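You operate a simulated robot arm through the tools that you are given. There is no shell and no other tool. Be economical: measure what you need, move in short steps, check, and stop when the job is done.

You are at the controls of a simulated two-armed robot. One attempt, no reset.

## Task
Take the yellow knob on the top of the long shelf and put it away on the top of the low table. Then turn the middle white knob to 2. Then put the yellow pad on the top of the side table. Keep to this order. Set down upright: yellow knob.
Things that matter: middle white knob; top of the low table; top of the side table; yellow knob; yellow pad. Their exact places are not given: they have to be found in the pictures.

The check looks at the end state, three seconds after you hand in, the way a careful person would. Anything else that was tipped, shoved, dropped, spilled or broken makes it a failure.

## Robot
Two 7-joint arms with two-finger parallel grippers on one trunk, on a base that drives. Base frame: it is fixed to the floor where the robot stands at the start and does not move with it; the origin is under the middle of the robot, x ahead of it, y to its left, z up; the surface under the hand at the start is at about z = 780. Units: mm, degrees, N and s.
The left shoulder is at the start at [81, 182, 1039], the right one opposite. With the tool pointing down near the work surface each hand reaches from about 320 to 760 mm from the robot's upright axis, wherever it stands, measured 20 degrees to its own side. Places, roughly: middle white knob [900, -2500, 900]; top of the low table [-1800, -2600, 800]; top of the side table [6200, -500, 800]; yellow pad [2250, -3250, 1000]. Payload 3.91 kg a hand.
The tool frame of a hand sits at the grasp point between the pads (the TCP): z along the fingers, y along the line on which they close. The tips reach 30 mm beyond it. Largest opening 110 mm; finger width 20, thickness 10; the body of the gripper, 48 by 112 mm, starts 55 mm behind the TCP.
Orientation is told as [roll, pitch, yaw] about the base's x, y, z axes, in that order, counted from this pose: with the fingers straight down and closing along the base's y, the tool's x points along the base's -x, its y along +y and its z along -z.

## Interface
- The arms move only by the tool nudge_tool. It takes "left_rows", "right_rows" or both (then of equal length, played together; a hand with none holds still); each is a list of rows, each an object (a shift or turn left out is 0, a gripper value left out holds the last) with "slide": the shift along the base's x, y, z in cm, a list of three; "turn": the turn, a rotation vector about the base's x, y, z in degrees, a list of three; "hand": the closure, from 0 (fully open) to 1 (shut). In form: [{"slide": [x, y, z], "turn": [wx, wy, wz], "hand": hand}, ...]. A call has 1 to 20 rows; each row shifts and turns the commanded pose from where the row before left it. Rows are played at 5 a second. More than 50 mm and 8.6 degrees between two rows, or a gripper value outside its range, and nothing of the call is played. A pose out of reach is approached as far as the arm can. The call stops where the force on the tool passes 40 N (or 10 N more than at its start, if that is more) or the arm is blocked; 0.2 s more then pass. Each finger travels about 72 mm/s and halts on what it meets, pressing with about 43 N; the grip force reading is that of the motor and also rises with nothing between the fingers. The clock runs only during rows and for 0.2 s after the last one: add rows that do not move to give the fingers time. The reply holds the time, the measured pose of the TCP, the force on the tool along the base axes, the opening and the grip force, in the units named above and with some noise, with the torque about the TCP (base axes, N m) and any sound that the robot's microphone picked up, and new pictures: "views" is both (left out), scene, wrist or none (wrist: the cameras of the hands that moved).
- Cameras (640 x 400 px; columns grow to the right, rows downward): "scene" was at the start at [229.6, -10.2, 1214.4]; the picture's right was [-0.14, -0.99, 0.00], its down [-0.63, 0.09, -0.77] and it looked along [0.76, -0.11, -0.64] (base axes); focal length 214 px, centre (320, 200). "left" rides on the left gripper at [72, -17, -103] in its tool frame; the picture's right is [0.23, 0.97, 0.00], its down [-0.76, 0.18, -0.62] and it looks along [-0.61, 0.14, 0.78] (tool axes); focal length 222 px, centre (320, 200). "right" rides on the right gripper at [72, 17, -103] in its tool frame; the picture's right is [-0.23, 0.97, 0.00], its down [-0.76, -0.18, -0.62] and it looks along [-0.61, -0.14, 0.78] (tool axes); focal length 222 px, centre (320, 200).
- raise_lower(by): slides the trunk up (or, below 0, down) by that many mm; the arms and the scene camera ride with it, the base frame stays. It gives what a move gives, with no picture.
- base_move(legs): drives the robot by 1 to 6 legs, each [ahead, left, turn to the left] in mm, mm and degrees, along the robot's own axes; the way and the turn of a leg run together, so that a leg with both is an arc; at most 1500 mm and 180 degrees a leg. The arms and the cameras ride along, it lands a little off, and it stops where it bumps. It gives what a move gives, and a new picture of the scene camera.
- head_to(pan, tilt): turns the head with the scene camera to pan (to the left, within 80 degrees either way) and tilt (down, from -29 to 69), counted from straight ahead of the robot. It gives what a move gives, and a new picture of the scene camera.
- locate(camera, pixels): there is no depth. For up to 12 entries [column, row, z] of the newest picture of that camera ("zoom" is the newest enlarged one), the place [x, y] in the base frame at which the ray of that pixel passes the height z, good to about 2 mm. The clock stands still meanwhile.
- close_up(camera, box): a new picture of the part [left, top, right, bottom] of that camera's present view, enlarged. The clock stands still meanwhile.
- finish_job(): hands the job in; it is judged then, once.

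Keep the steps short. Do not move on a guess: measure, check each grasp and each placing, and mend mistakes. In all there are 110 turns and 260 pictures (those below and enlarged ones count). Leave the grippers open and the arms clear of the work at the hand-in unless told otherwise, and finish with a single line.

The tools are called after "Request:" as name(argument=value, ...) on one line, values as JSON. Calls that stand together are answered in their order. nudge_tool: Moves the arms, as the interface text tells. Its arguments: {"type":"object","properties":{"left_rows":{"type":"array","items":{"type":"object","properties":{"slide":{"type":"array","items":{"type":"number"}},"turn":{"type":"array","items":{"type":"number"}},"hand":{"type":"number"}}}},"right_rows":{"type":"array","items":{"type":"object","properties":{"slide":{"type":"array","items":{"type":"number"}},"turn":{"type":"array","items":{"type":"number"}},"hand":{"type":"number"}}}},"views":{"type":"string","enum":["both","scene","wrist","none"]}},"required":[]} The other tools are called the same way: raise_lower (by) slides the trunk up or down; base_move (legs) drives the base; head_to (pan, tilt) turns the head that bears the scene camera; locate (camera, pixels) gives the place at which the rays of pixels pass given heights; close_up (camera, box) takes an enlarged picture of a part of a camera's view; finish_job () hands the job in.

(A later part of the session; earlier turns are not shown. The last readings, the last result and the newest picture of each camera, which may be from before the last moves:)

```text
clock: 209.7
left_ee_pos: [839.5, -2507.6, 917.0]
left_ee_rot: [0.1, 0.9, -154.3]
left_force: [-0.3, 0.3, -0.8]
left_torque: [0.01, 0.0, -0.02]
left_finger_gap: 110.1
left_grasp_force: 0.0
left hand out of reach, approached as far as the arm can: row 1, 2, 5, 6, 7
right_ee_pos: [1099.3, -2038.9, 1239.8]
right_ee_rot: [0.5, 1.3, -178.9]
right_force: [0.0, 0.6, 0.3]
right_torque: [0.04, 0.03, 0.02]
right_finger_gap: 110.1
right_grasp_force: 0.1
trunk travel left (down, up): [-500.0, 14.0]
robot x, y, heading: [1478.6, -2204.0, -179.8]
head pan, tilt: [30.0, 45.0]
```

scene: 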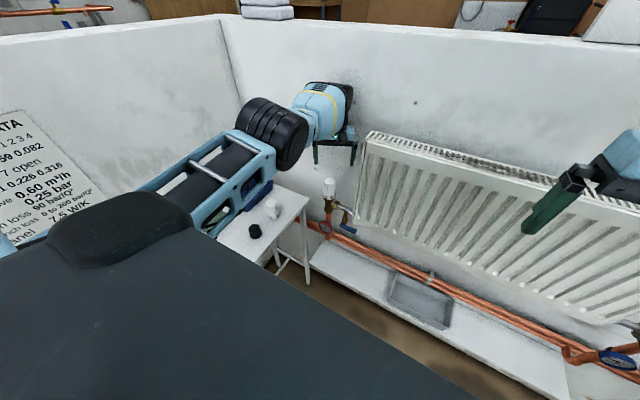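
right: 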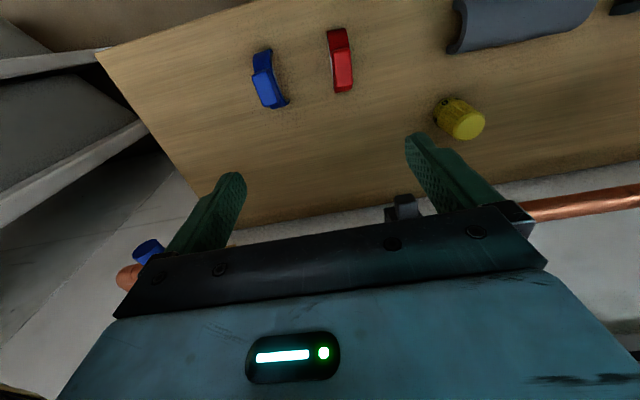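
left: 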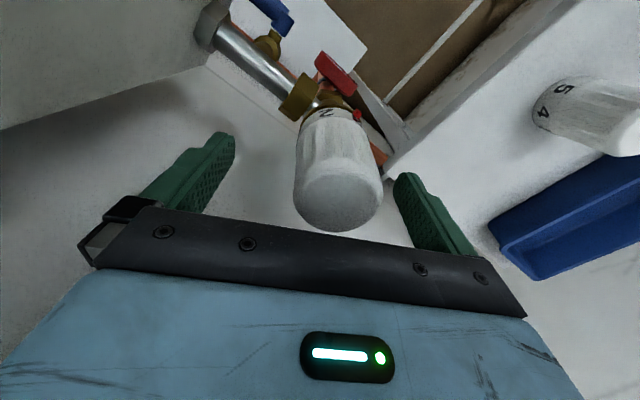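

It behaves like a wrist joint limit rather than distance. I raise, undo the +25° pre-turn, and try again.

Request:
nudge_tool(left_rows=[{"slide": [0, 0, 4]}, {"slide": [0, 0, 4]}, {"slide": [0, 0, 3]}, {"turn": [0, 0, -8]}, {"turn": [0, 0, -8]}, {"turn": [0, 0, -8]}, {}, {"slide": [0.8, 0, 0]}, {}])

```text
clock: 211.7
left_ee_pos: [848.9, -2506.3, 1024.6]
left_ee_rot: [0.1, 0.8, -178.2]
left_force: [-0.8, 0.6, -0.3]
left_torque: [-0.01, 0.01, 0.04]
left_finger_gap: 110.0
left_grasp_force: 0.0
right_ee_pos: [1097.8, -2039.1, 1238.9]
right_ee_rot: [0.6, 1.4, -178.9]
right_force: [-0.8, -1.6, -0.1]
right_torque: [0.0, 0.01, 0.0]
right_finger_gap: 109.9
right_grasp_force: 0.1
trunk travel left (down, up): [-500.0, 14.0]
robot x, y, heading: [1476.5, -2204.3, -179.9]
head pan, tilt: [30.0, 45.0]
```

scene: 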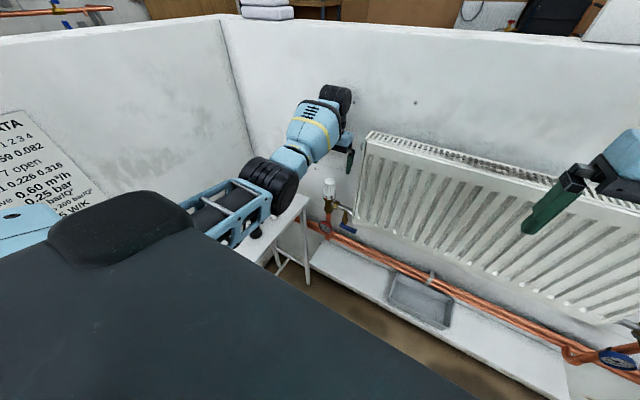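
left: 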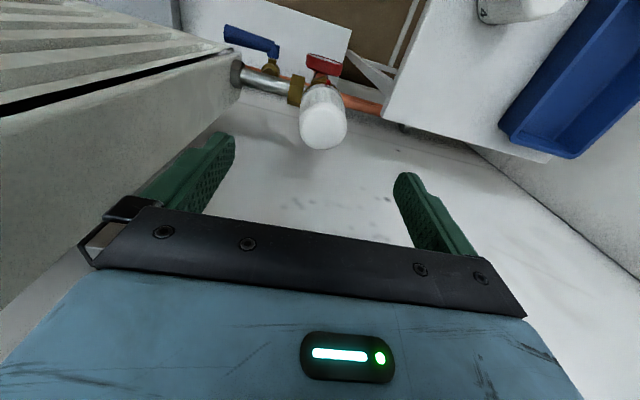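

No reach flags now: the +25° was the limit. The elbow is ≈1100, safely over the stool. Use yaw 0 → −50°, which keeps ≥25 mm from the wall. Align to (855.6,−2506) and lower.

Request:
nudge_tool(left_rows=[{"slide": [0.7, 0, 0]}, {"slide": [0, 0, -3]}, {"slide": [0, 0, -3]}, {"slide": [0, 0, -3]}, {"slide": [0, 0, -2]}, {}])

Request:
close_up(camera="scene", box=[192, 120, 384, 240])

```text
clock: 213.1
left_ee_pos: [855.7, -2506.9, 915.6]
left_ee_rot: [0.1, 0.8, -178.3]
left_force: [0.1, -0.4, -0.1]
left_torque: [0.01, 0.0, 0.0]
left_finger_gap: 109.9
left_grasp_force: 0.1
right_ee_pos: [1098.8, -2040.8, 1238.6]
right_ee_rot: [0.6, 1.3, -178.9]
right_force: [-0.1, 0.8, -0.4]
right_torque: [-0.03, 0.0, 0.0]
right_finger_gap: 110.1
right_grasp_force: 0.0
trunk travel left (down, up): [-500.0, 14.0]
robot x, y, heading: [1476.2, -2204.6, -179.9]
head pan, tilt: [30.0, 45.0]
```

scene: 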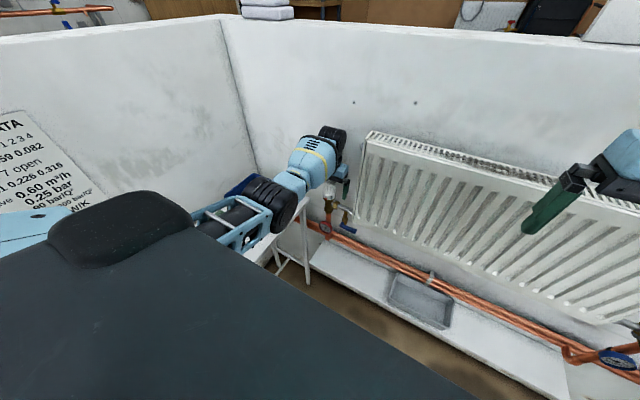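
left: 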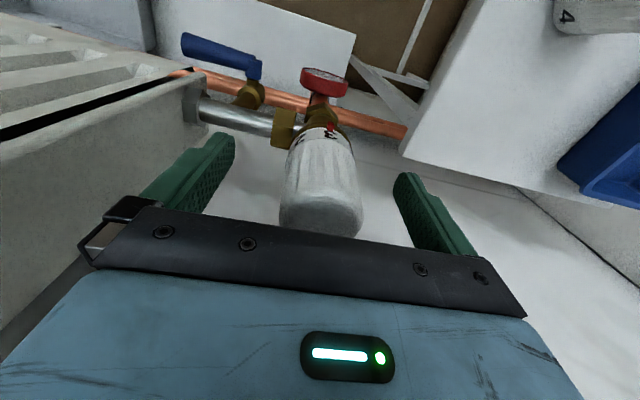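

```text
3.33 times, centred on (288, 180) of scene
```

zoom: 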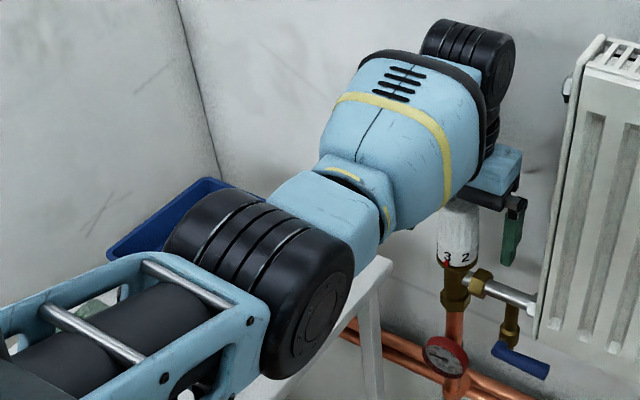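

Elbow is clear of everything (≈ z 1080, in front of the stool). Close on the knob.

Request:
nudge_tool(left_rows=[{"hand": 0.3}, {"hand": 0.5}, {"hand": 0.6}, {"hand": 0.75}, {"hand": 0.75}, {"hand": 0.75}], views="wrist")

```text
clock: 214.5
left_ee_pos: [856.2, -2509.2, 914.5]
left_ee_rot: [0.1, 0.8, -178.2]
left_force: [-0.5, -5.5, 1.0]
left_torque: [-0.31, -0.1, 0.0]
left_finger_gap: 45.1
left_grasp_force: 44.9
right_ee_pos: [1097.3, -2039.5, 1238.8]
right_ee_rot: [0.6, 1.5, -178.9]
right_force: [0.2, 0.6, -0.6]
right_torque: [0.02, -0.02, -0.03]
right_finger_gap: 109.8
right_grasp_force: 0.0
trunk travel left (down, up): [-500.0, 14.0]
robot x, y, heading: [1477.1, -2206.4, -179.7]
head pan, tilt: [30.0, 45.0]
```

left: 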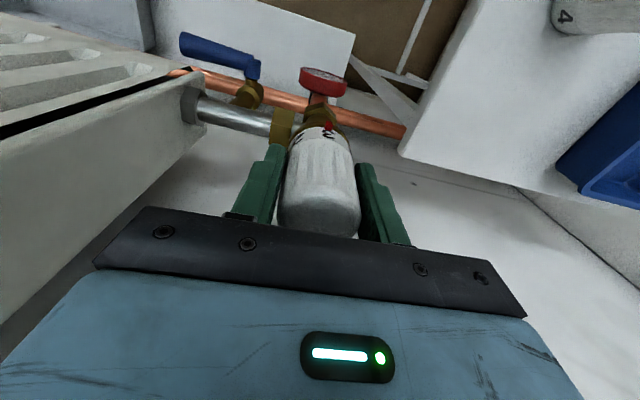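

Held at 45 mm. Turn −25° first (clockwise from above) and check the dial.

Request:
nudge_tool(left_rows=[{"slide": [0, -0.2, 0], "turn": [0, 0, -5]}, {"turn": [0, 0, -5]}, {"turn": [0, 0, -5]}, {"turn": [0, 0, -5]}, {"turn": [0, 0, -5]}, {}])

Request:
close_up(camera="scene", box=[256, 130, 384, 210])

```text
clock: 215.9
left_ee_pos: [856.0, -2509.7, 914.9]
left_ee_rot: [0.0, 0.8, 156.7]
left_force: [4.5, 4.5, -3.0]
left_torque: [0.84, -0.13, -0.02]
left_finger_gap: 45.5
left_grasp_force: 44.9
right_ee_pos: [1099.8, -2040.0, 1239.3]
right_ee_rot: [0.6, 1.5, -178.9]
right_force: [0.1, 0.3, 0.9]
right_torque: [0.01, 0.04, 0.0]
right_finger_gap: 110.2
right_grasp_force: 0.0
trunk travel left (down, up): [-500.0, 14.0]
robot x, y, heading: [1475.4, -2201.2, -179.7]
head pan, tilt: [30.0, 45.0]
```

scene: 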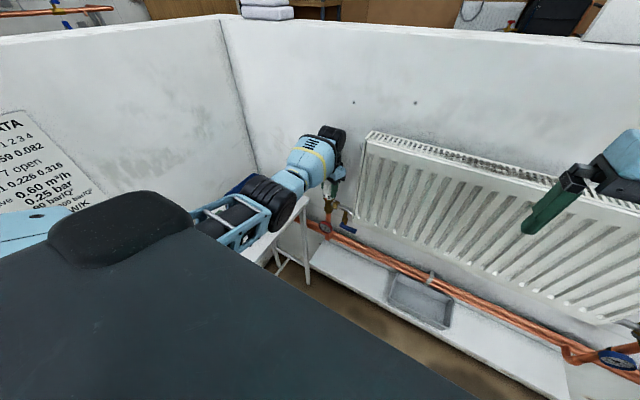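
left: 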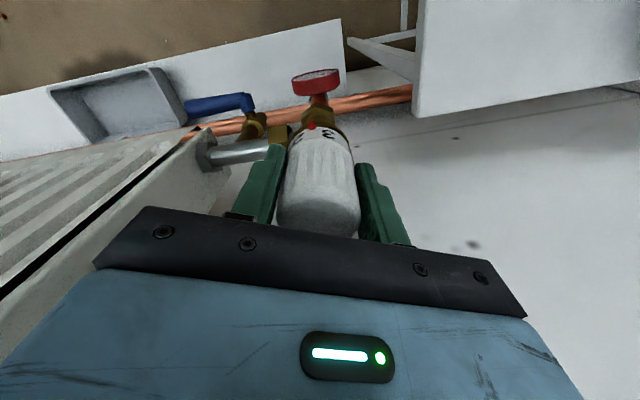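

```text
5.00 times, centred on (320, 170) of scene
```

zoom: 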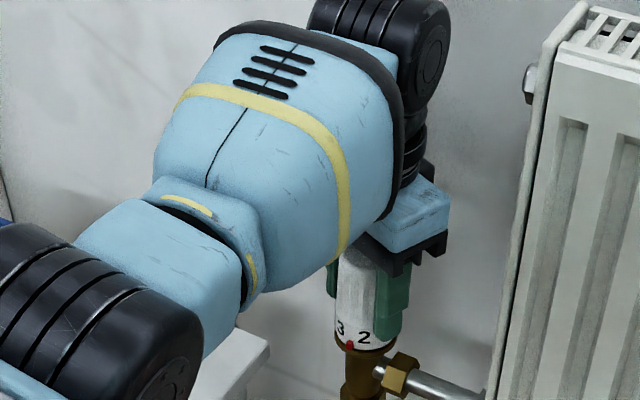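

The dial turned: mark now half-way between 3 and 2. Another −25°.

Request:
nudge_tool(left_rows=[{"turn": [0, 0, -5]}, {"turn": [0, 0, -5]}, {"turn": [0, 0, -5]}, {"turn": [0, 0, -5]}, {"turn": [0, 0, -5]}, {}])

Request:
close_up(camera="scene", box=[288, 160, 368, 210])

Request:
close_up(camera="left", box=[272, 100, 368, 160])

```text
clock: 217.3
left_ee_pos: [856.2, -2510.5, 916.3]
left_ee_rot: [0.1, 1.0, 131.7]
left_force: [-0.8, 4.1, -7.0]
left_torque: [-0.5, -0.21, 0.01]
left_finger_gap: 45.3
left_grasp_force: 44.7
right_ee_pos: [1097.4, -2039.9, 1237.6]
right_ee_rot: [0.6, 1.6, -178.8]
right_force: [0.6, -0.4, -0.2]
right_torque: [0.0, -0.04, -0.01]
right_finger_gap: 109.6
right_grasp_force: 0.1
trunk travel left (down, up): [-500.0, 14.0]
robot x, y, heading: [1478.5, -2207.2, -179.5]
head pan, tilt: [30.0, 45.0]
```

scene: 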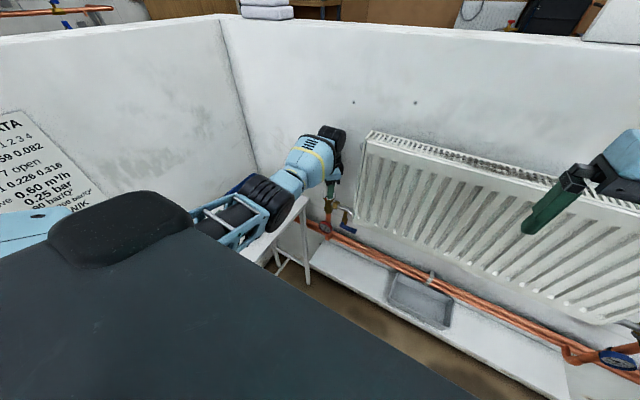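
left: 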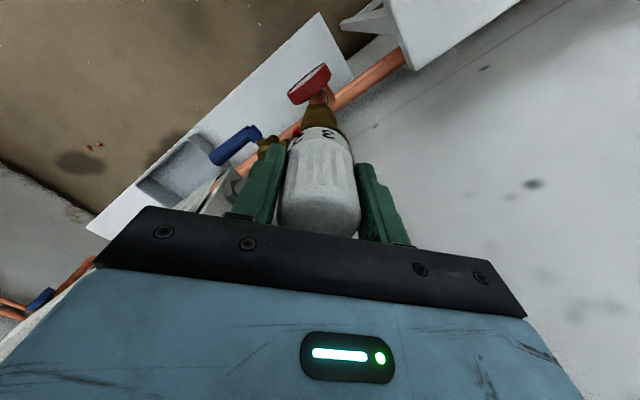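

```text
8.00 times, centred on (328, 185) of scene
```

zoom: 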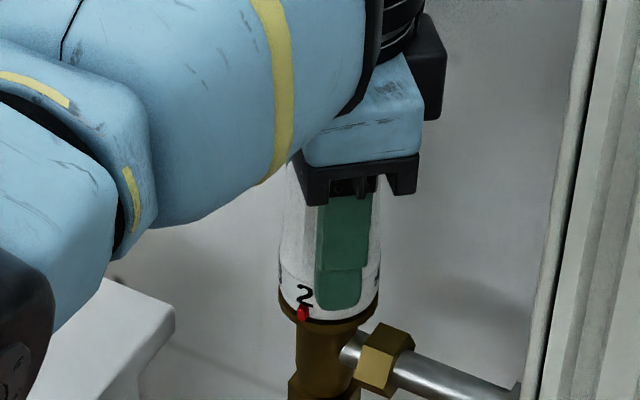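

```text
6.67 times, centred on (320, 130) of left
```

zoom: 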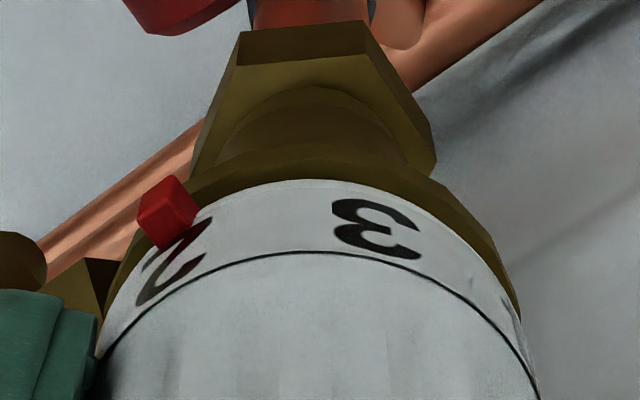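

2 is now at the red mark. Open gently, check it stayed, then raise.

Request:
nudge_tool(left_rows=[{"hand": 0.6}, {"hand": 0.5}, {"hand": 0.3}, {"hand": 0.1}, {"hand": 0}, {}], views="none")

Request:
close_up(camera="scene", box=[288, 160, 368, 210])

Request:
nudge_tool(left_rows=[{"slide": [0, 0, 3]}, {"slide": [0, 0, 4]}, {"slide": [0, 0, 4]}, {"slide": [0, 0, 4]}, {"slide": [0, 0, 4], "turn": [0, 0, 8]}, {"slide": [0, 0, 4], "turn": [0, 0, 8]}, {"slide": [0, 0, 4], "turn": [0, 0, 8]}, {"slide": [0, 0, 4], "turn": [0, 0, 8]}, {"turn": [0, 0, 8]}, {"turn": [0, 0, 8]}, {}], views="scene")

Request:
close_up(camera="scene", box=[288, 160, 368, 210])

```text
clock: 218.7
left_ee_pos: [855.1, -2510.4, 914.4]
left_ee_rot: [0.1, 0.8, 131.9]
left_force: [-0.4, 0.0, -0.8]
left_torque: [-0.02, -0.02, -0.02]
left_finger_gap: 110.5
left_grasp_force: 0.0
right_ee_pos: [1097.8, -2039.6, 1239.5]
right_ee_rot: [0.6, 1.4, -178.9]
right_force: [0.1, 0.4, -0.8]
right_torque: [-0.01, 0.03, 0.03]
right_finger_gap: 110.0
right_grasp_force: 0.0
trunk travel left (down, up): [-500.0, 14.0]
robot x, y, heading: [1476.2, -2205.1, -180.0]
head pan, tilt: [30.0, 45.0]
```

```text
8.00 times, centred on (328, 185) of scene
```

zoom: 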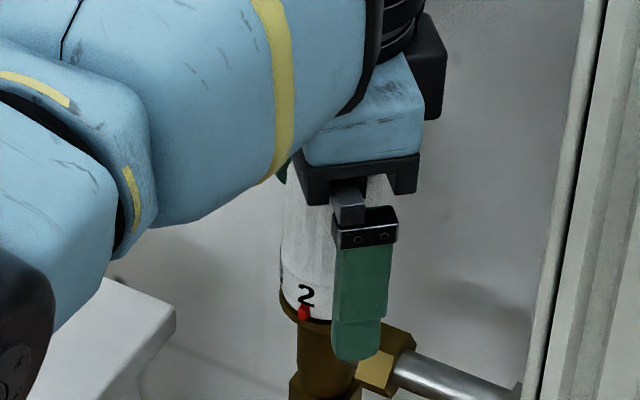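

```text
clock: 221.1
left_ee_pos: [856.2, -2511.9, 1227.0]
left_ee_rot: [0.1, 0.8, 179.9]
left_force: [-0.4, 0.1, -0.9]
left_torque: [0.0, -0.02, 0.01]
left_finger_gap: 109.8
left_grasp_force: 0.0
right_ee_pos: [1098.6, -2039.9, 1238.8]
right_ee_rot: [0.5, 1.4, -178.9]
right_force: [-0.2, 0.1, -0.1]
right_torque: [-0.02, 0.02, -0.02]
right_finger_gap: 110.0
right_grasp_force: 0.1
trunk travel left (down, up): [-500.0, 14.0]
robot x, y, heading: [1480.0, -2203.2, -180.1]
head pan, tilt: [30.0, 45.0]
```

scene: 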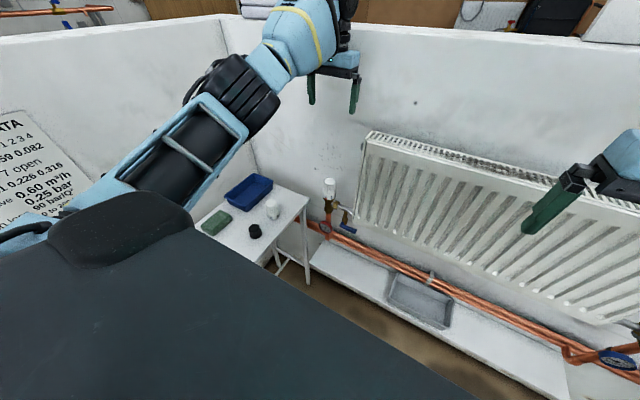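

```text
8.00 times, centred on (328, 185) of scene
```

zoom: 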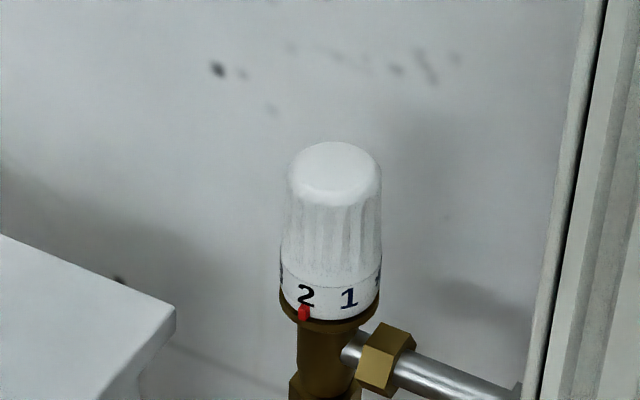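

Knob reads 2. Now leave: back off 350 mm, then put both hands in the narrow, stretched travelling pose.

Request:
base_move(legs=[[-350, 0, 0]])

Request:
nudge_tool(left_rows=[{"slide": [1.5, 3.4, 0]}, {"slide": [1.5, 3.4, 0]}, {"slide": [1.5, 3.4, 0]}, {"slide": [1.5, 3.4, 0]}, {"slide": [1.5, 3.4, 0]}, {}], right_rows=[{"slide": [-3.1, 0, 0]}, {"slide": [-3.1, 0, 0]}, {"slide": [-3.1, 0, 0]}, {"slide": [-3.1, 0, 0]}, {"slide": [-3.1, 0, 0]}, {}], views="none")

Request:
head_to(pan=0, tilt=30)

```text
clock: 223.3
left_ee_pos: [1202.4, -2508.5, 1224.8]
left_ee_rot: [0.1, 0.9, 179.5]
left_force: [0.0, 0.8, 1.4]
left_torque: [0.0, -0.01, 0.0]
left_finger_gap: 110.1
left_grasp_force: 0.1
right_ee_pos: [1447.2, -2037.9, 1238.6]
right_ee_rot: [0.5, 1.5, -179.2]
right_force: [1.0, -0.1, 0.4]
right_torque: [0.0, 0.0, 0.01]
right_finger_gap: 110.0
right_grasp_force: 0.1
trunk travel left (down, up): [-500.0, 14.0]
robot x, y, heading: [1823.4, -2202.5, 180.1]
head pan, tilt: [30.0, 45.0]
```

scene: 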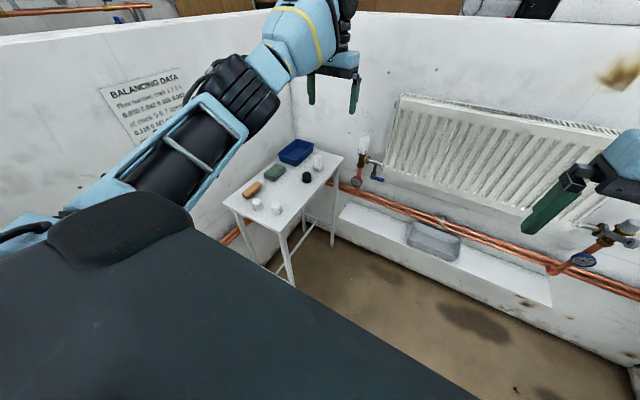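

```text
clock: 224.8
left_ee_pos: [1279.1, -2339.0, 1225.4]
left_ee_rot: [0.2, 0.7, 179.4]
left_force: [0.7, 0.2, 0.7]
left_torque: [-0.02, -0.02, -0.06]
left_finger_gap: 110.1
left_grasp_force: 0.0
right_ee_pos: [1291.9, -2038.2, 1239.5]
right_ee_rot: [0.5, 1.4, -179.2]
right_force: [0.0, -0.3, 0.2]
right_torque: [0.01, 0.02, -0.01]
right_finger_gap: 110.0
right_grasp_force: 0.2
trunk travel left (down, up): [-500.0, 14.0]
robot x, y, heading: [1822.2, -2202.3, 179.7]
head pan, tilt: [30.0, 45.0]
```

```text
clock: 225.7
left_ee_pos: [1277.7, -2339.7, 1224.1]
left_ee_rot: [0.0, 0.8, 179.6]
left_force: [0.2, -0.3, 0.5]
left_torque: [0.0, 0.03, -0.03]
left_finger_gap: 109.8
left_grasp_force: 0.0
right_ee_pos: [1292.3, -2039.1, 1239.4]
right_ee_rot: [0.6, 1.4, -179.2]
right_force: [-0.2, -0.9, 0.4]
right_torque: [0.01, 0.01, -0.01]
right_finger_gap: 110.0
right_grasp_force: 0.0
trunk travel left (down, up): [-500.0, 14.0]
robot x, y, heading: [1822.1, -2202.6, 179.9]
head pan, tilt: [0.0, 30.0]
```

scene: 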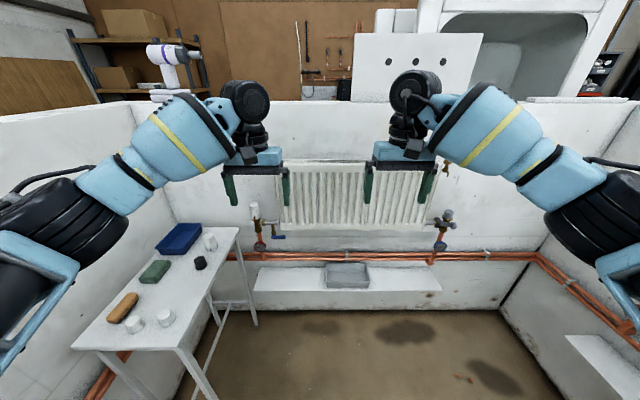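

Drive backwards out of the booth along the way I came.

Request:
base_move(legs=[[-673, -545, 0], [-300, -150, 0], [-320, -40, 0], [-200, -120, 0], [-950, 0, 0]])

```text
clock: 240.6
left_ee_pos: [3729.0, -1488.5, 1225.7]
left_ee_rot: [0.1, 0.8, 178.4]
left_force: [-0.4, 0.9, 0.1]
left_torque: [-0.06, 0.0, -0.03]
left_finger_gap: 110.0
left_grasp_force: 0.0
right_ee_pos: [3747.5, -1187.5, 1239.1]
right_ee_rot: [0.5, 1.3, 179.5]
right_force: [0.1, -0.8, -0.2]
right_torque: [-0.01, -0.02, 0.02]
right_finger_gap: 109.9
right_grasp_force: 0.1
trunk travel left (down, up): [-500.0, 14.0]
robot x, y, heading: [4276.9, -1359.8, 178.7]
head pan, tilt: [0.0, 30.0]
```

scene: 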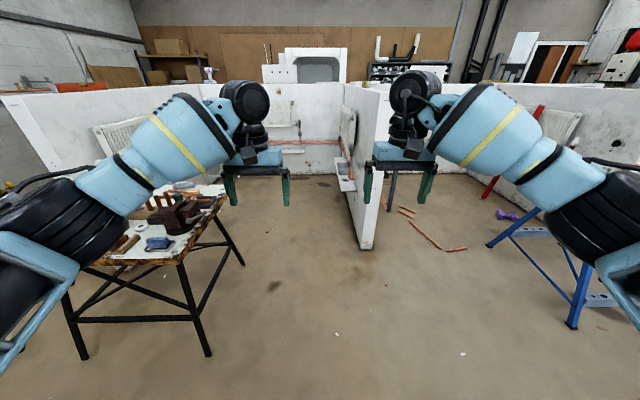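

Out. Strafe left (−y) 2400 mm clear of the table, turn right to face +y, then start toward the rack.

Request:
base_move(legs=[[0, 1200, 1.3], [0, 1200, 0], [0, 0, -90], [0, 1000, 0]])

Request:
head_to(pan=45, tilt=30)

```text
clock: 274.3
left_ee_pos: [3165.9, -3185.1, 1225.0]
left_ee_rot: [0.1, 0.7, 88.7]
left_force: [-0.7, -1.1, 0.1]
left_torque: [0.0, 0.0, -0.01]
left_finger_gap: 110.3
left_grasp_force: 0.0
right_ee_pos: [3468.2, -3204.5, 1239.0]
right_ee_rot: [0.4, 1.3, 89.9]
right_force: [-0.5, 0.9, 0.5]
right_torque: [-0.04, 0.0, 0.01]
right_finger_gap: 110.2
right_grasp_force: 0.0
trunk travel left (down, up): [-500.0, 14.0]
robot x, y, heading: [3293.9, -3734.0, 89.1]
head pan, tilt: [0.0, 30.0]
```

scene: 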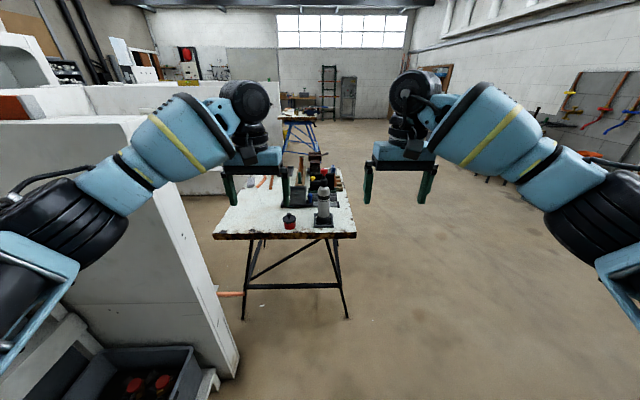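

```text
clock: 275.4
left_ee_pos: [3166.8, -3185.2, 1224.3]
left_ee_rot: [0.1, 0.8, 88.7]
left_force: [0.1, -0.6, -0.8]
left_torque: [0.02, -0.01, 0.03]
left_finger_gap: 110.1
left_grasp_force: 0.1
right_ee_pos: [3467.8, -3203.3, 1239.4]
right_ee_rot: [0.5, 1.4, 89.9]
right_force: [0.1, 0.3, 0.1]
right_torque: [-0.01, 0.02, -0.04]
right_finger_gap: 110.0
right_grasp_force: 0.1
trunk travel left (down, up): [-500.0, 14.0]
robot x, y, heading: [3291.5, -3734.2, 89.2]
head pan, tilt: [45.0, 30.0]
```

scene: 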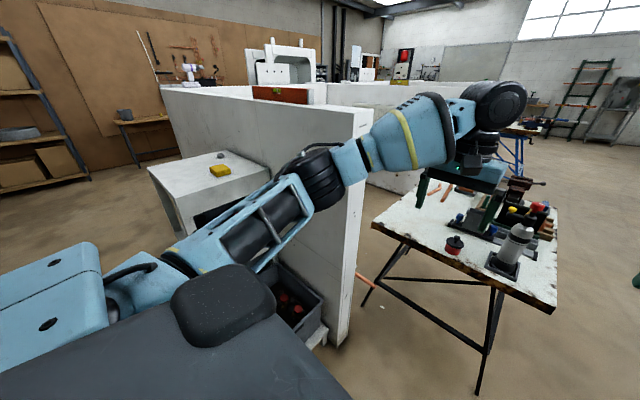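

Yellow pad on the rack top at (222,171). Locate it now, for later triangulation, then approach: back a little, strafe left clear of the floor pads.

Request:
locate(camera="scene", pixels=[[222, 173, 900], [222, 173, 950], [222, 173, 1000], [222, 173, 1050]])

Request:
base_move(legs=[[-60, 0, 0.8], [0, 420, 0], [-150, 500, 0]])

Request:
head_to(pan=0, tilt=45)

```text
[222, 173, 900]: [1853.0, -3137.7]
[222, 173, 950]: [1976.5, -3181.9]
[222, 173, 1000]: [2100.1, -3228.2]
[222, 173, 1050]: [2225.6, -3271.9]
```

```text
clock: 284.6
left_ee_pos: [2243.7, -3395.0, 1224.6]
left_ee_rot: [0.1, 0.9, 89.6]
left_force: [-0.3, 0.2, -0.6]
left_torque: [0.0, -0.01, 0.02]
left_finger_gap: 110.2
left_grasp_force: 0.2
right_ee_pos: [2546.0, -3407.8, 1240.1]
right_ee_rot: [0.4, 1.3, 91.0]
right_force: [0.0, 0.6, -0.4]
right_torque: [0.03, -0.04, -0.01]
right_finger_gap: 110.0
right_grasp_force: 0.1
trunk travel left (down, up): [-500.0, 14.0]
robot x, y, heading: [2382.1, -3940.7, 89.9]
head pan, tilt: [45.0, 30.0]
```

scene: 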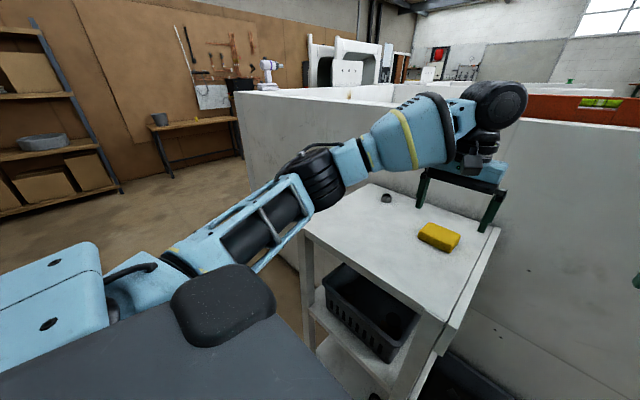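

```text
clock: 285.7
left_ee_pos: [2246.0, -3394.9, 1226.4]
left_ee_rot: [0.0, 0.8, 89.6]
left_force: [0.3, -0.1, -1.1]
left_torque: [-0.01, -0.01, 0.01]
left_finger_gap: 109.7
left_grasp_force: 0.1
right_ee_pos: [2546.6, -3409.2, 1239.9]
right_ee_rot: [0.4, 1.3, 91.0]
right_force: [0.5, -0.3, 1.2]
right_torque: [-0.01, 0.01, -0.01]
right_finger_gap: 109.9
right_grasp_force: 0.0
trunk travel left (down, up): [-500.0, 14.0]
robot x, y, heading: [2381.0, -3942.4, 89.8]
head pan, tilt: [0.0, 45.0]
```

scene: 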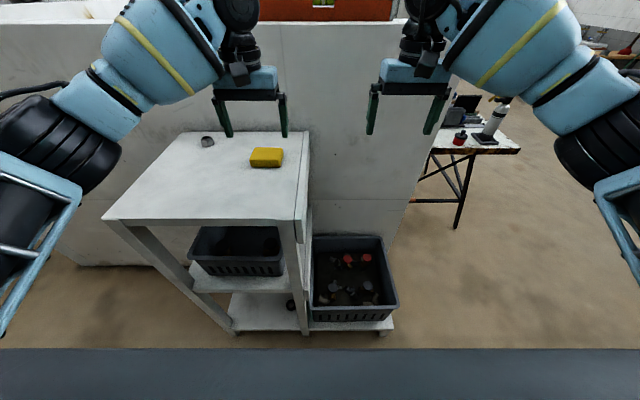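

Pad at (267,157). Triangulate with the left wrist view.

Request:
nudge_tool(left_rows=[{}], views="wrist")

Request:
locate(camera="scene", pixels=[[267, 156, 950], [267, 156, 1000], [267, 156, 1030], [251, 166, 1000], [283, 166, 1000], [305, 220, 980], [104, 218, 980]])

Request:
close_up(camera="scene", box=[220, 130, 316, 190])

```text
clock: 286.1
left_ee_pos: [2244.9, -3394.0, 1225.4]
left_ee_rot: [0.1, 0.8, 89.6]
left_force: [-0.8, -0.6, 0.7]
left_torque: [-0.04, 0.02, 0.02]
left_finger_gap: 109.7
left_grasp_force: 0.0
right_ee_pos: [2544.7, -3409.2, 1239.0]
right_ee_rot: [0.5, 1.4, 90.9]
right_force: [-0.7, 0.1, -0.1]
right_torque: [0.02, -0.02, 0.0]
right_finger_gap: 109.9
right_grasp_force: 0.1
trunk travel left (down, up): [-500.0, 14.0]
robot x, y, heading: [2383.3, -3942.1, 90.0]
head pan, tilt: [0.0, 45.0]
```

left: 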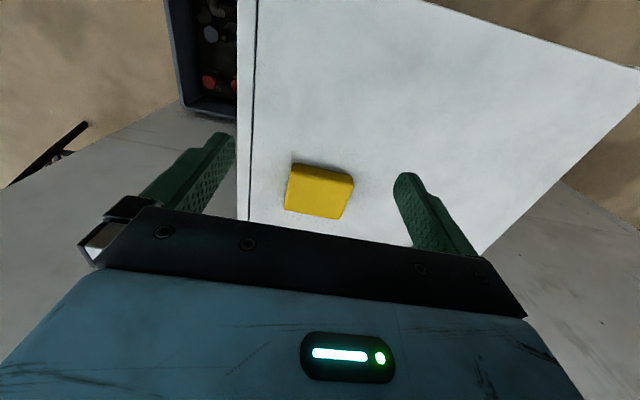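

```text
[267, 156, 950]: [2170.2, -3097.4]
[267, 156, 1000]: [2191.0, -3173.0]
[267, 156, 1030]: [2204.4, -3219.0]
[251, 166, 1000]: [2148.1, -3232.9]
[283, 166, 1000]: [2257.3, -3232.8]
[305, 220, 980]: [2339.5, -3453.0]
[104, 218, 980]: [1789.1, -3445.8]
```

```text
6.67 times, centred on (268, 160) of scene
```

zoom: 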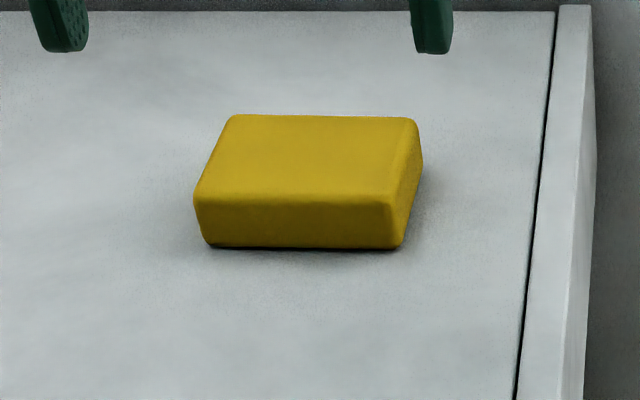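

Request:
close_up(camera="left", box=[272, 150, 368, 230])

Request:
locate(camera="left", pixels=[[319, 195, 980], [319, 195, 1000], [319, 195, 1020], [319, 195, 1040], [322, 167, 980]])

Request:
locate(camera="scene", pixels=[[266.2, 154, 980], [266.2, 154, 1000], [266.2, 154, 1020], [266.2, 154, 1040], [265, 167, 980]])

```text
5.00 times, centred on (320, 190) of left
```

zoom: 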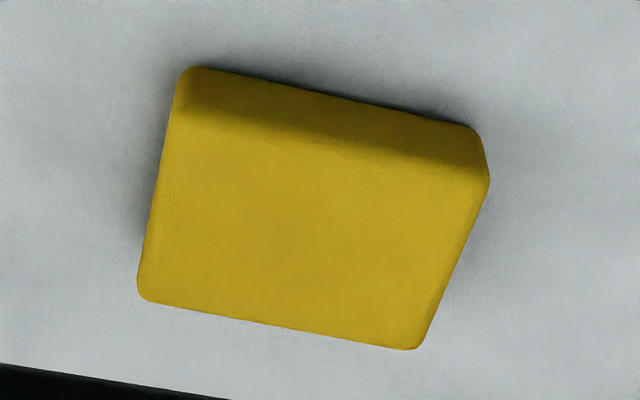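

```text
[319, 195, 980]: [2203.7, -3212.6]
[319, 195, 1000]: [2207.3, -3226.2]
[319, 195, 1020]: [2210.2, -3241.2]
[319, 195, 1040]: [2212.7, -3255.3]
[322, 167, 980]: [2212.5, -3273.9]
```

```text
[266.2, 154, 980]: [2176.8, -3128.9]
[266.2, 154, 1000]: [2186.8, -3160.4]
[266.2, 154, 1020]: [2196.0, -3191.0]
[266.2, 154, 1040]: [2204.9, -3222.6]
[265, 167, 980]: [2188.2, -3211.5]
```

Estimates: pad centre ≈ (2211,−3268), about 75×55 mm, top ≈1065. Drive ahead 60, then bring the left hand above it at z≈1160 and re-measure.

Request:
base_move(legs=[[60, 0, 0]])

Request:
nudge_tool(left_rows=[{"slide": [-1, 2, 0]}, {"slide": [-1, 2, 0]}, {"slide": [-1, 2, -2]}, {"slide": [-0.5, 1, -2]}, {}])

Request:
close_up(camera="left", box=[256, 80, 416, 180])

```text
clock: 287.1
left_ee_pos: [2245.0, -3336.7, 1226.1]
left_ee_rot: [0.1, 0.6, 89.6]
left_force: [0.1, -0.6, -0.2]
left_torque: [0.0, 0.03, 0.0]
left_finger_gap: 109.8
left_grasp_force: 0.0
right_ee_pos: [2545.6, -3352.1, 1240.5]
right_ee_rot: [0.6, 1.2, 90.9]
right_force: [-0.3, -0.4, 0.3]
right_torque: [-0.01, 0.01, 0.02]
right_finger_gap: 110.1
right_grasp_force: 0.1
trunk travel left (down, up): [-500.0, 14.0]
robot x, y, heading: [2386.4, -3884.0, 90.0]
head pan, tilt: [0.0, 45.0]
```

scene: 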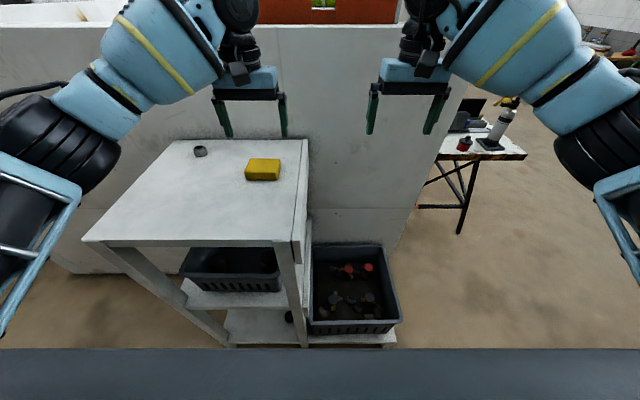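

```text
clock: 288.3
left_ee_pos: [2211.3, -3266.4, 1185.8]
left_ee_rot: [0.1, 0.8, 89.6]
left_force: [0.4, -0.4, 0.0]
left_torque: [0.01, 0.01, 0.02]
left_finger_gap: 110.1
left_grasp_force: 0.0
right_ee_pos: [2546.7, -3350.3, 1239.0]
right_ee_rot: [0.6, 1.5, 90.9]
right_force: [1.3, 0.0, 0.7]
right_torque: [-0.01, 0.03, 0.0]
right_finger_gap: 109.9
right_grasp_force: 0.1
trunk travel left (down, up): [-500.0, 14.0]
robot x, y, heading: [2384.1, -3883.6, 90.0]
head pan, tilt: [0.0, 45.0]
```

scene: 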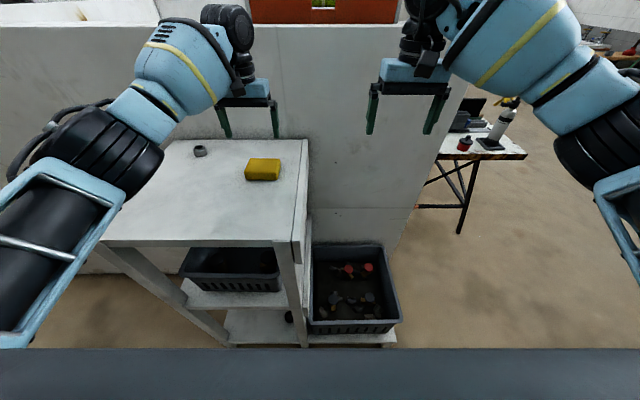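
left: 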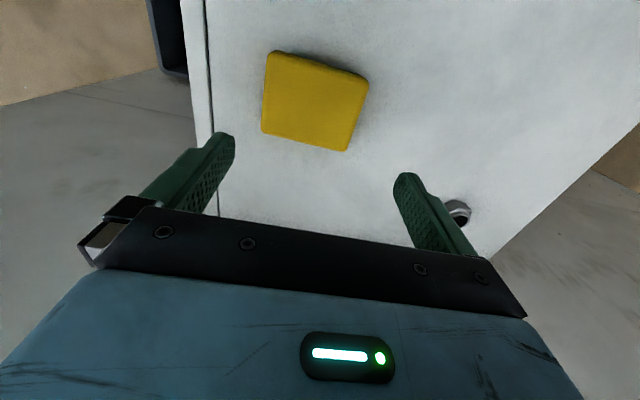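

```text
4.00 times, centred on (336, 130) of left
```

zoom: 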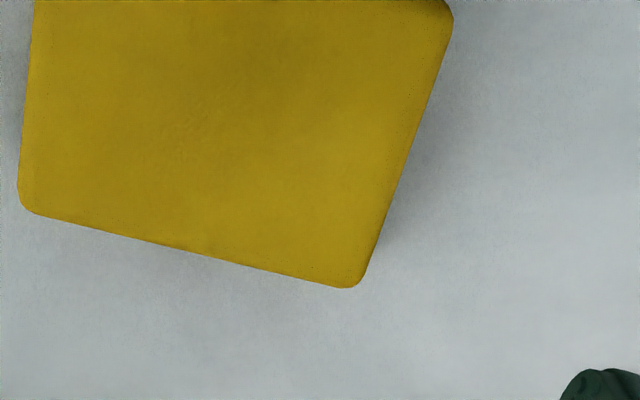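

Request:
locate(camera="left", pixels=[[272, 55, 1050], [367, 80, 1050], [348, 150, 1050], [263, 132, 1050], [312, 103, 1020], [312, 103, 1040], [312, 103, 1060], [312, 103, 1080]])

Request:
close_up(camera="scene", box=[214, 140, 310, 200])

Request:
locate(camera="scene", pixels=[[263, 165, 1020], [263, 165, 1040], [263, 165, 1060], [263, 165, 1080]])

```text
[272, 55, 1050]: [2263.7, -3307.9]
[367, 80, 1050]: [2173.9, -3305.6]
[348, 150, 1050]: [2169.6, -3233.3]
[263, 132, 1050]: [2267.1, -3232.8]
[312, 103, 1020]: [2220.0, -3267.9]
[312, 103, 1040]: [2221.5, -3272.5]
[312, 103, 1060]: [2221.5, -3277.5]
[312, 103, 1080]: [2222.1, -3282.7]
```

```text
6.67 times, centred on (262, 170) of scene
```

zoom: 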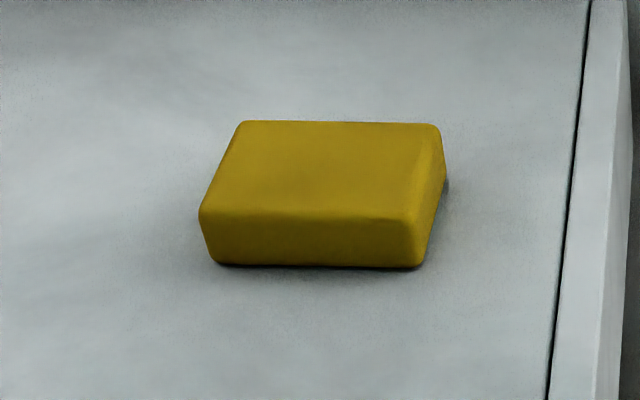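

```text
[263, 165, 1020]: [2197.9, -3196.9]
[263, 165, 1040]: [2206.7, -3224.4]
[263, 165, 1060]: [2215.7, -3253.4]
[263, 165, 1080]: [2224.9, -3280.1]
```

Intersection gives pad centre (2222,−3282), top ≈1080, 85×64 mm. Align, lower to just above (z≈1125) and check clearance.

Request:
nudge_tool(left_rows=[{"slide": [1.1, -1.6, 0]}, {"slide": [0, 0, -3]}, {"slide": [0, 0, -3]}, {}])

Request:
close_up(camera="scene", box=[198, 110, 326, 190])

```text
clock: 289.3
left_ee_pos: [2222.6, -3284.6, 1125.3]
left_ee_rot: [0.1, 0.7, 89.6]
left_force: [-0.3, -0.6, 0.2]
left_torque: [-0.01, 0.02, 0.01]
left_finger_gap: 110.0
left_grasp_force: 0.1
right_ee_pos: [2546.1, -3350.6, 1240.2]
right_ee_rot: [0.6, 1.4, 90.9]
right_force: [-0.2, -0.3, -0.1]
right_torque: [-0.03, -0.02, -0.04]
right_finger_gap: 110.0
right_grasp_force: 0.1
trunk travel left (down, up): [-500.0, 14.0]
robot x, y, heading: [2383.1, -3884.7, 90.0]
head pan, tilt: [0.0, 45.0]
```

scene: 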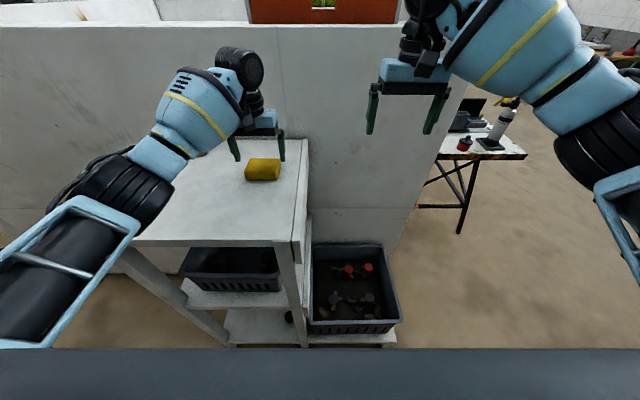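
left: 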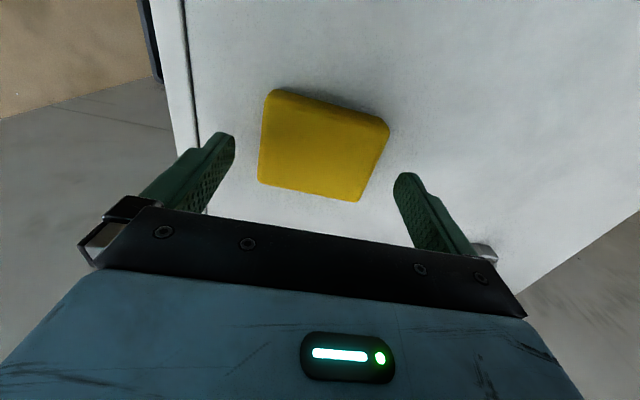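

```text
5.00 times, centred on (262, 150) of scene
```

zoom: 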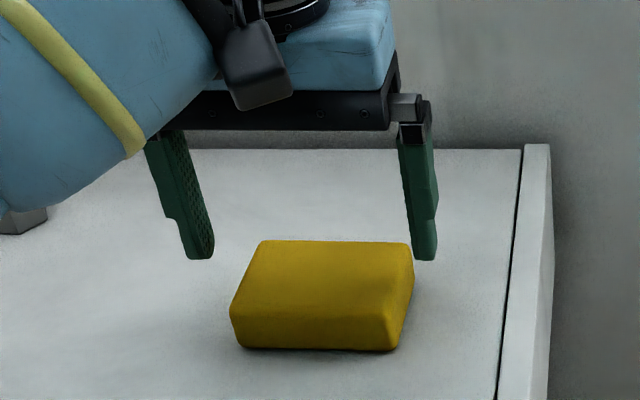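

Request:
locate(camera="left", pixels=[[272, 90, 1060], [388, 125, 1060], [357, 200, 1060], [260, 182, 1060], [319, 149, 1040], [319, 149, 1060], [319, 149, 1080]])

Request:
locate(camera="scene", pixels=[[262, 166, 1040], [262, 166, 1060], [262, 166, 1080]])

```text
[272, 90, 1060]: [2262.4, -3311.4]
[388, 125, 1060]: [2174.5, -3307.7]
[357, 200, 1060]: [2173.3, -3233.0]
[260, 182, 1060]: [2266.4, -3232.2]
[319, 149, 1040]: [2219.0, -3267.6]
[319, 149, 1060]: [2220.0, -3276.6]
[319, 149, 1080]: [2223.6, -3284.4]
```

```text
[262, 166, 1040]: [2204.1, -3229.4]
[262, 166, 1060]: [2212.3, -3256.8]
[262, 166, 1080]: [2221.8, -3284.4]
```

Confirmed: centre (2222.5,−3284), top 1080, ~80 mm wide: the hand is centred. Lower to ≈1083.

Request:
nudge_tool(left_rows=[{"slide": [0, 0, -1.5]}, {"slide": [0, 0, -1.5]}, {"slide": [0, 0, -1.2]}, {}])

Request:
close_up(camera="scene", box=[198, 110, 326, 190])

```text
clock: 290.3
left_ee_pos: [2221.0, -3282.9, 1083.3]
left_ee_rot: [0.1, 0.8, 89.6]
left_force: [-0.2, 0.0, -0.2]
left_torque: [0.0, 0.01, -0.03]
left_finger_gap: 109.9
left_grasp_force: 0.0
right_ee_pos: [2545.8, -3350.5, 1239.6]
right_ee_rot: [0.5, 1.4, 90.9]
right_force: [-0.1, -0.2, 0.2]
right_torque: [0.02, -0.03, -0.02]
right_finger_gap: 109.8
right_grasp_force: 0.2
trunk travel left (down, up): [-500.0, 14.0]
robot x, y, heading: [2378.2, -3882.6, 89.9]
head pan, tilt: [0.0, 45.0]
```

scene: 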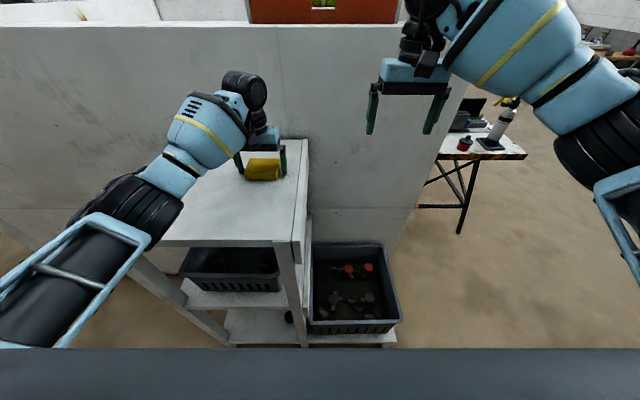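
left: 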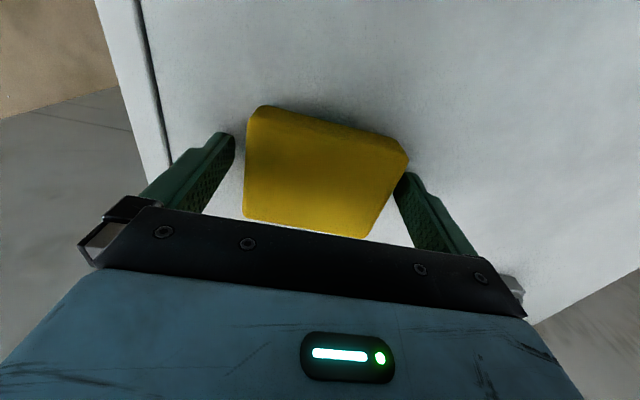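

```text
5.00 times, centred on (262, 150) of scene
```

zoom: 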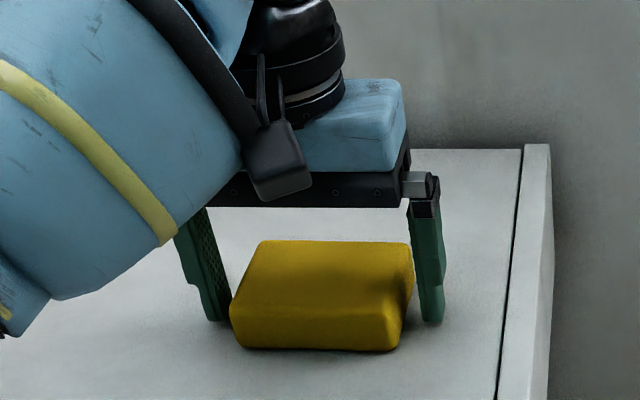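

Fingers straddle the pad with the tips just above the rack. Close.

Request:
nudge_tool(left_rows=[{"hand": 0.15}, {"hand": 0.3}, {"hand": 0.4}, {"hand": 0.5}, {"hand": 0.5}, {"hand": 0.5}], views="wrist")

```text
clock: 291.7
left_ee_pos: [2221.0, -3282.2, 1083.2]
left_ee_rot: [0.2, 0.8, 89.6]
left_force: [-1.5, 0.6, 0.0]
left_torque: [-0.01, -0.02, 0.01]
left_finger_gap: 89.0
left_grasp_force: 42.5
right_ee_pos: [2546.6, -3350.6, 1238.9]
right_ee_rot: [0.6, 1.4, 90.9]
right_force: [0.6, 0.1, -0.1]
right_torque: [-0.02, -0.01, 0.01]
right_finger_gap: 109.9
right_grasp_force: 0.0
trunk travel left (down, up): [-500.0, 14.0]
robot x, y, heading: [2383.9, -3882.5, 90.0]
head pan, tilt: [0.0, 45.0]
```

left: 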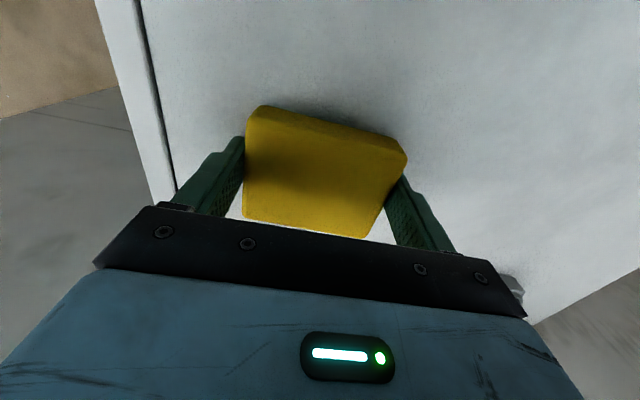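

Gripped at 89 mm. Lift and bring back to the travelling place.

Request:
nudge_tool(left_rows=[{"slide": [0, 0, 2]}, {"slide": [0, 0, 3]}, {"slide": [0, 0, 4]}, {"slide": [0, 0, 4]}, {"slide": [0.5, -2, 1]}, {"slide": [0.5, -2, 0]}, {"slide": [0.5, -2, 0]}, {}])

```text
clock: 293.5
left_ee_pos: [2236.3, -3342.9, 1222.1]
left_ee_rot: [0.1, 0.8, 89.6]
left_force: [-0.7, -0.2, -1.1]
left_torque: [0.02, -0.02, -0.03]
left_finger_gap: 88.4
left_grasp_force: 43.7
right_ee_pos: [2546.5, -3349.2, 1238.6]
right_ee_rot: [0.6, 1.4, 91.0]
right_force: [0.1, 0.1, -0.3]
right_torque: [0.01, -0.01, 0.0]
right_finger_gap: 109.9
right_grasp_force: 0.1
trunk travel left (down, up): [-500.0, 14.0]
robot x, y, heading: [2379.8, -3880.9, 89.9]
head pan, tilt: [0.0, 45.0]
```

scene: 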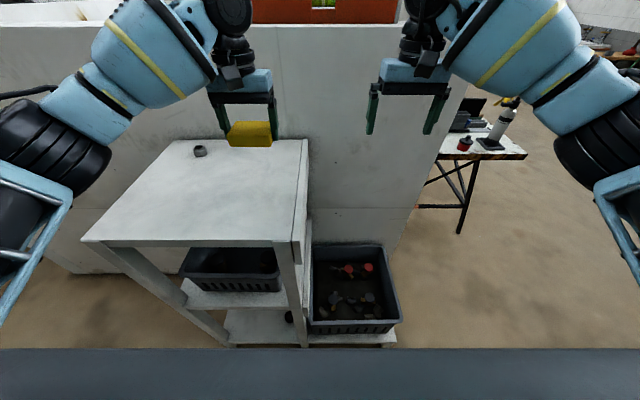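
left: 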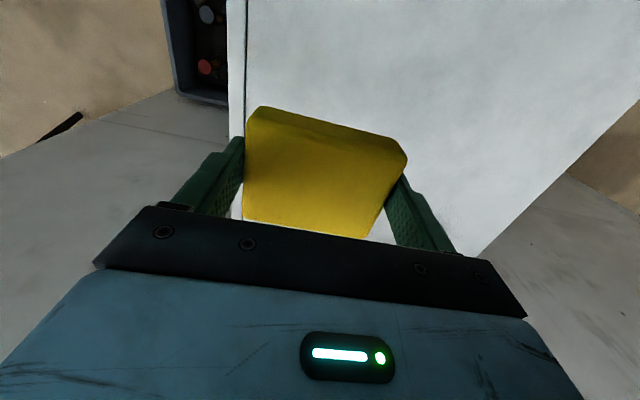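

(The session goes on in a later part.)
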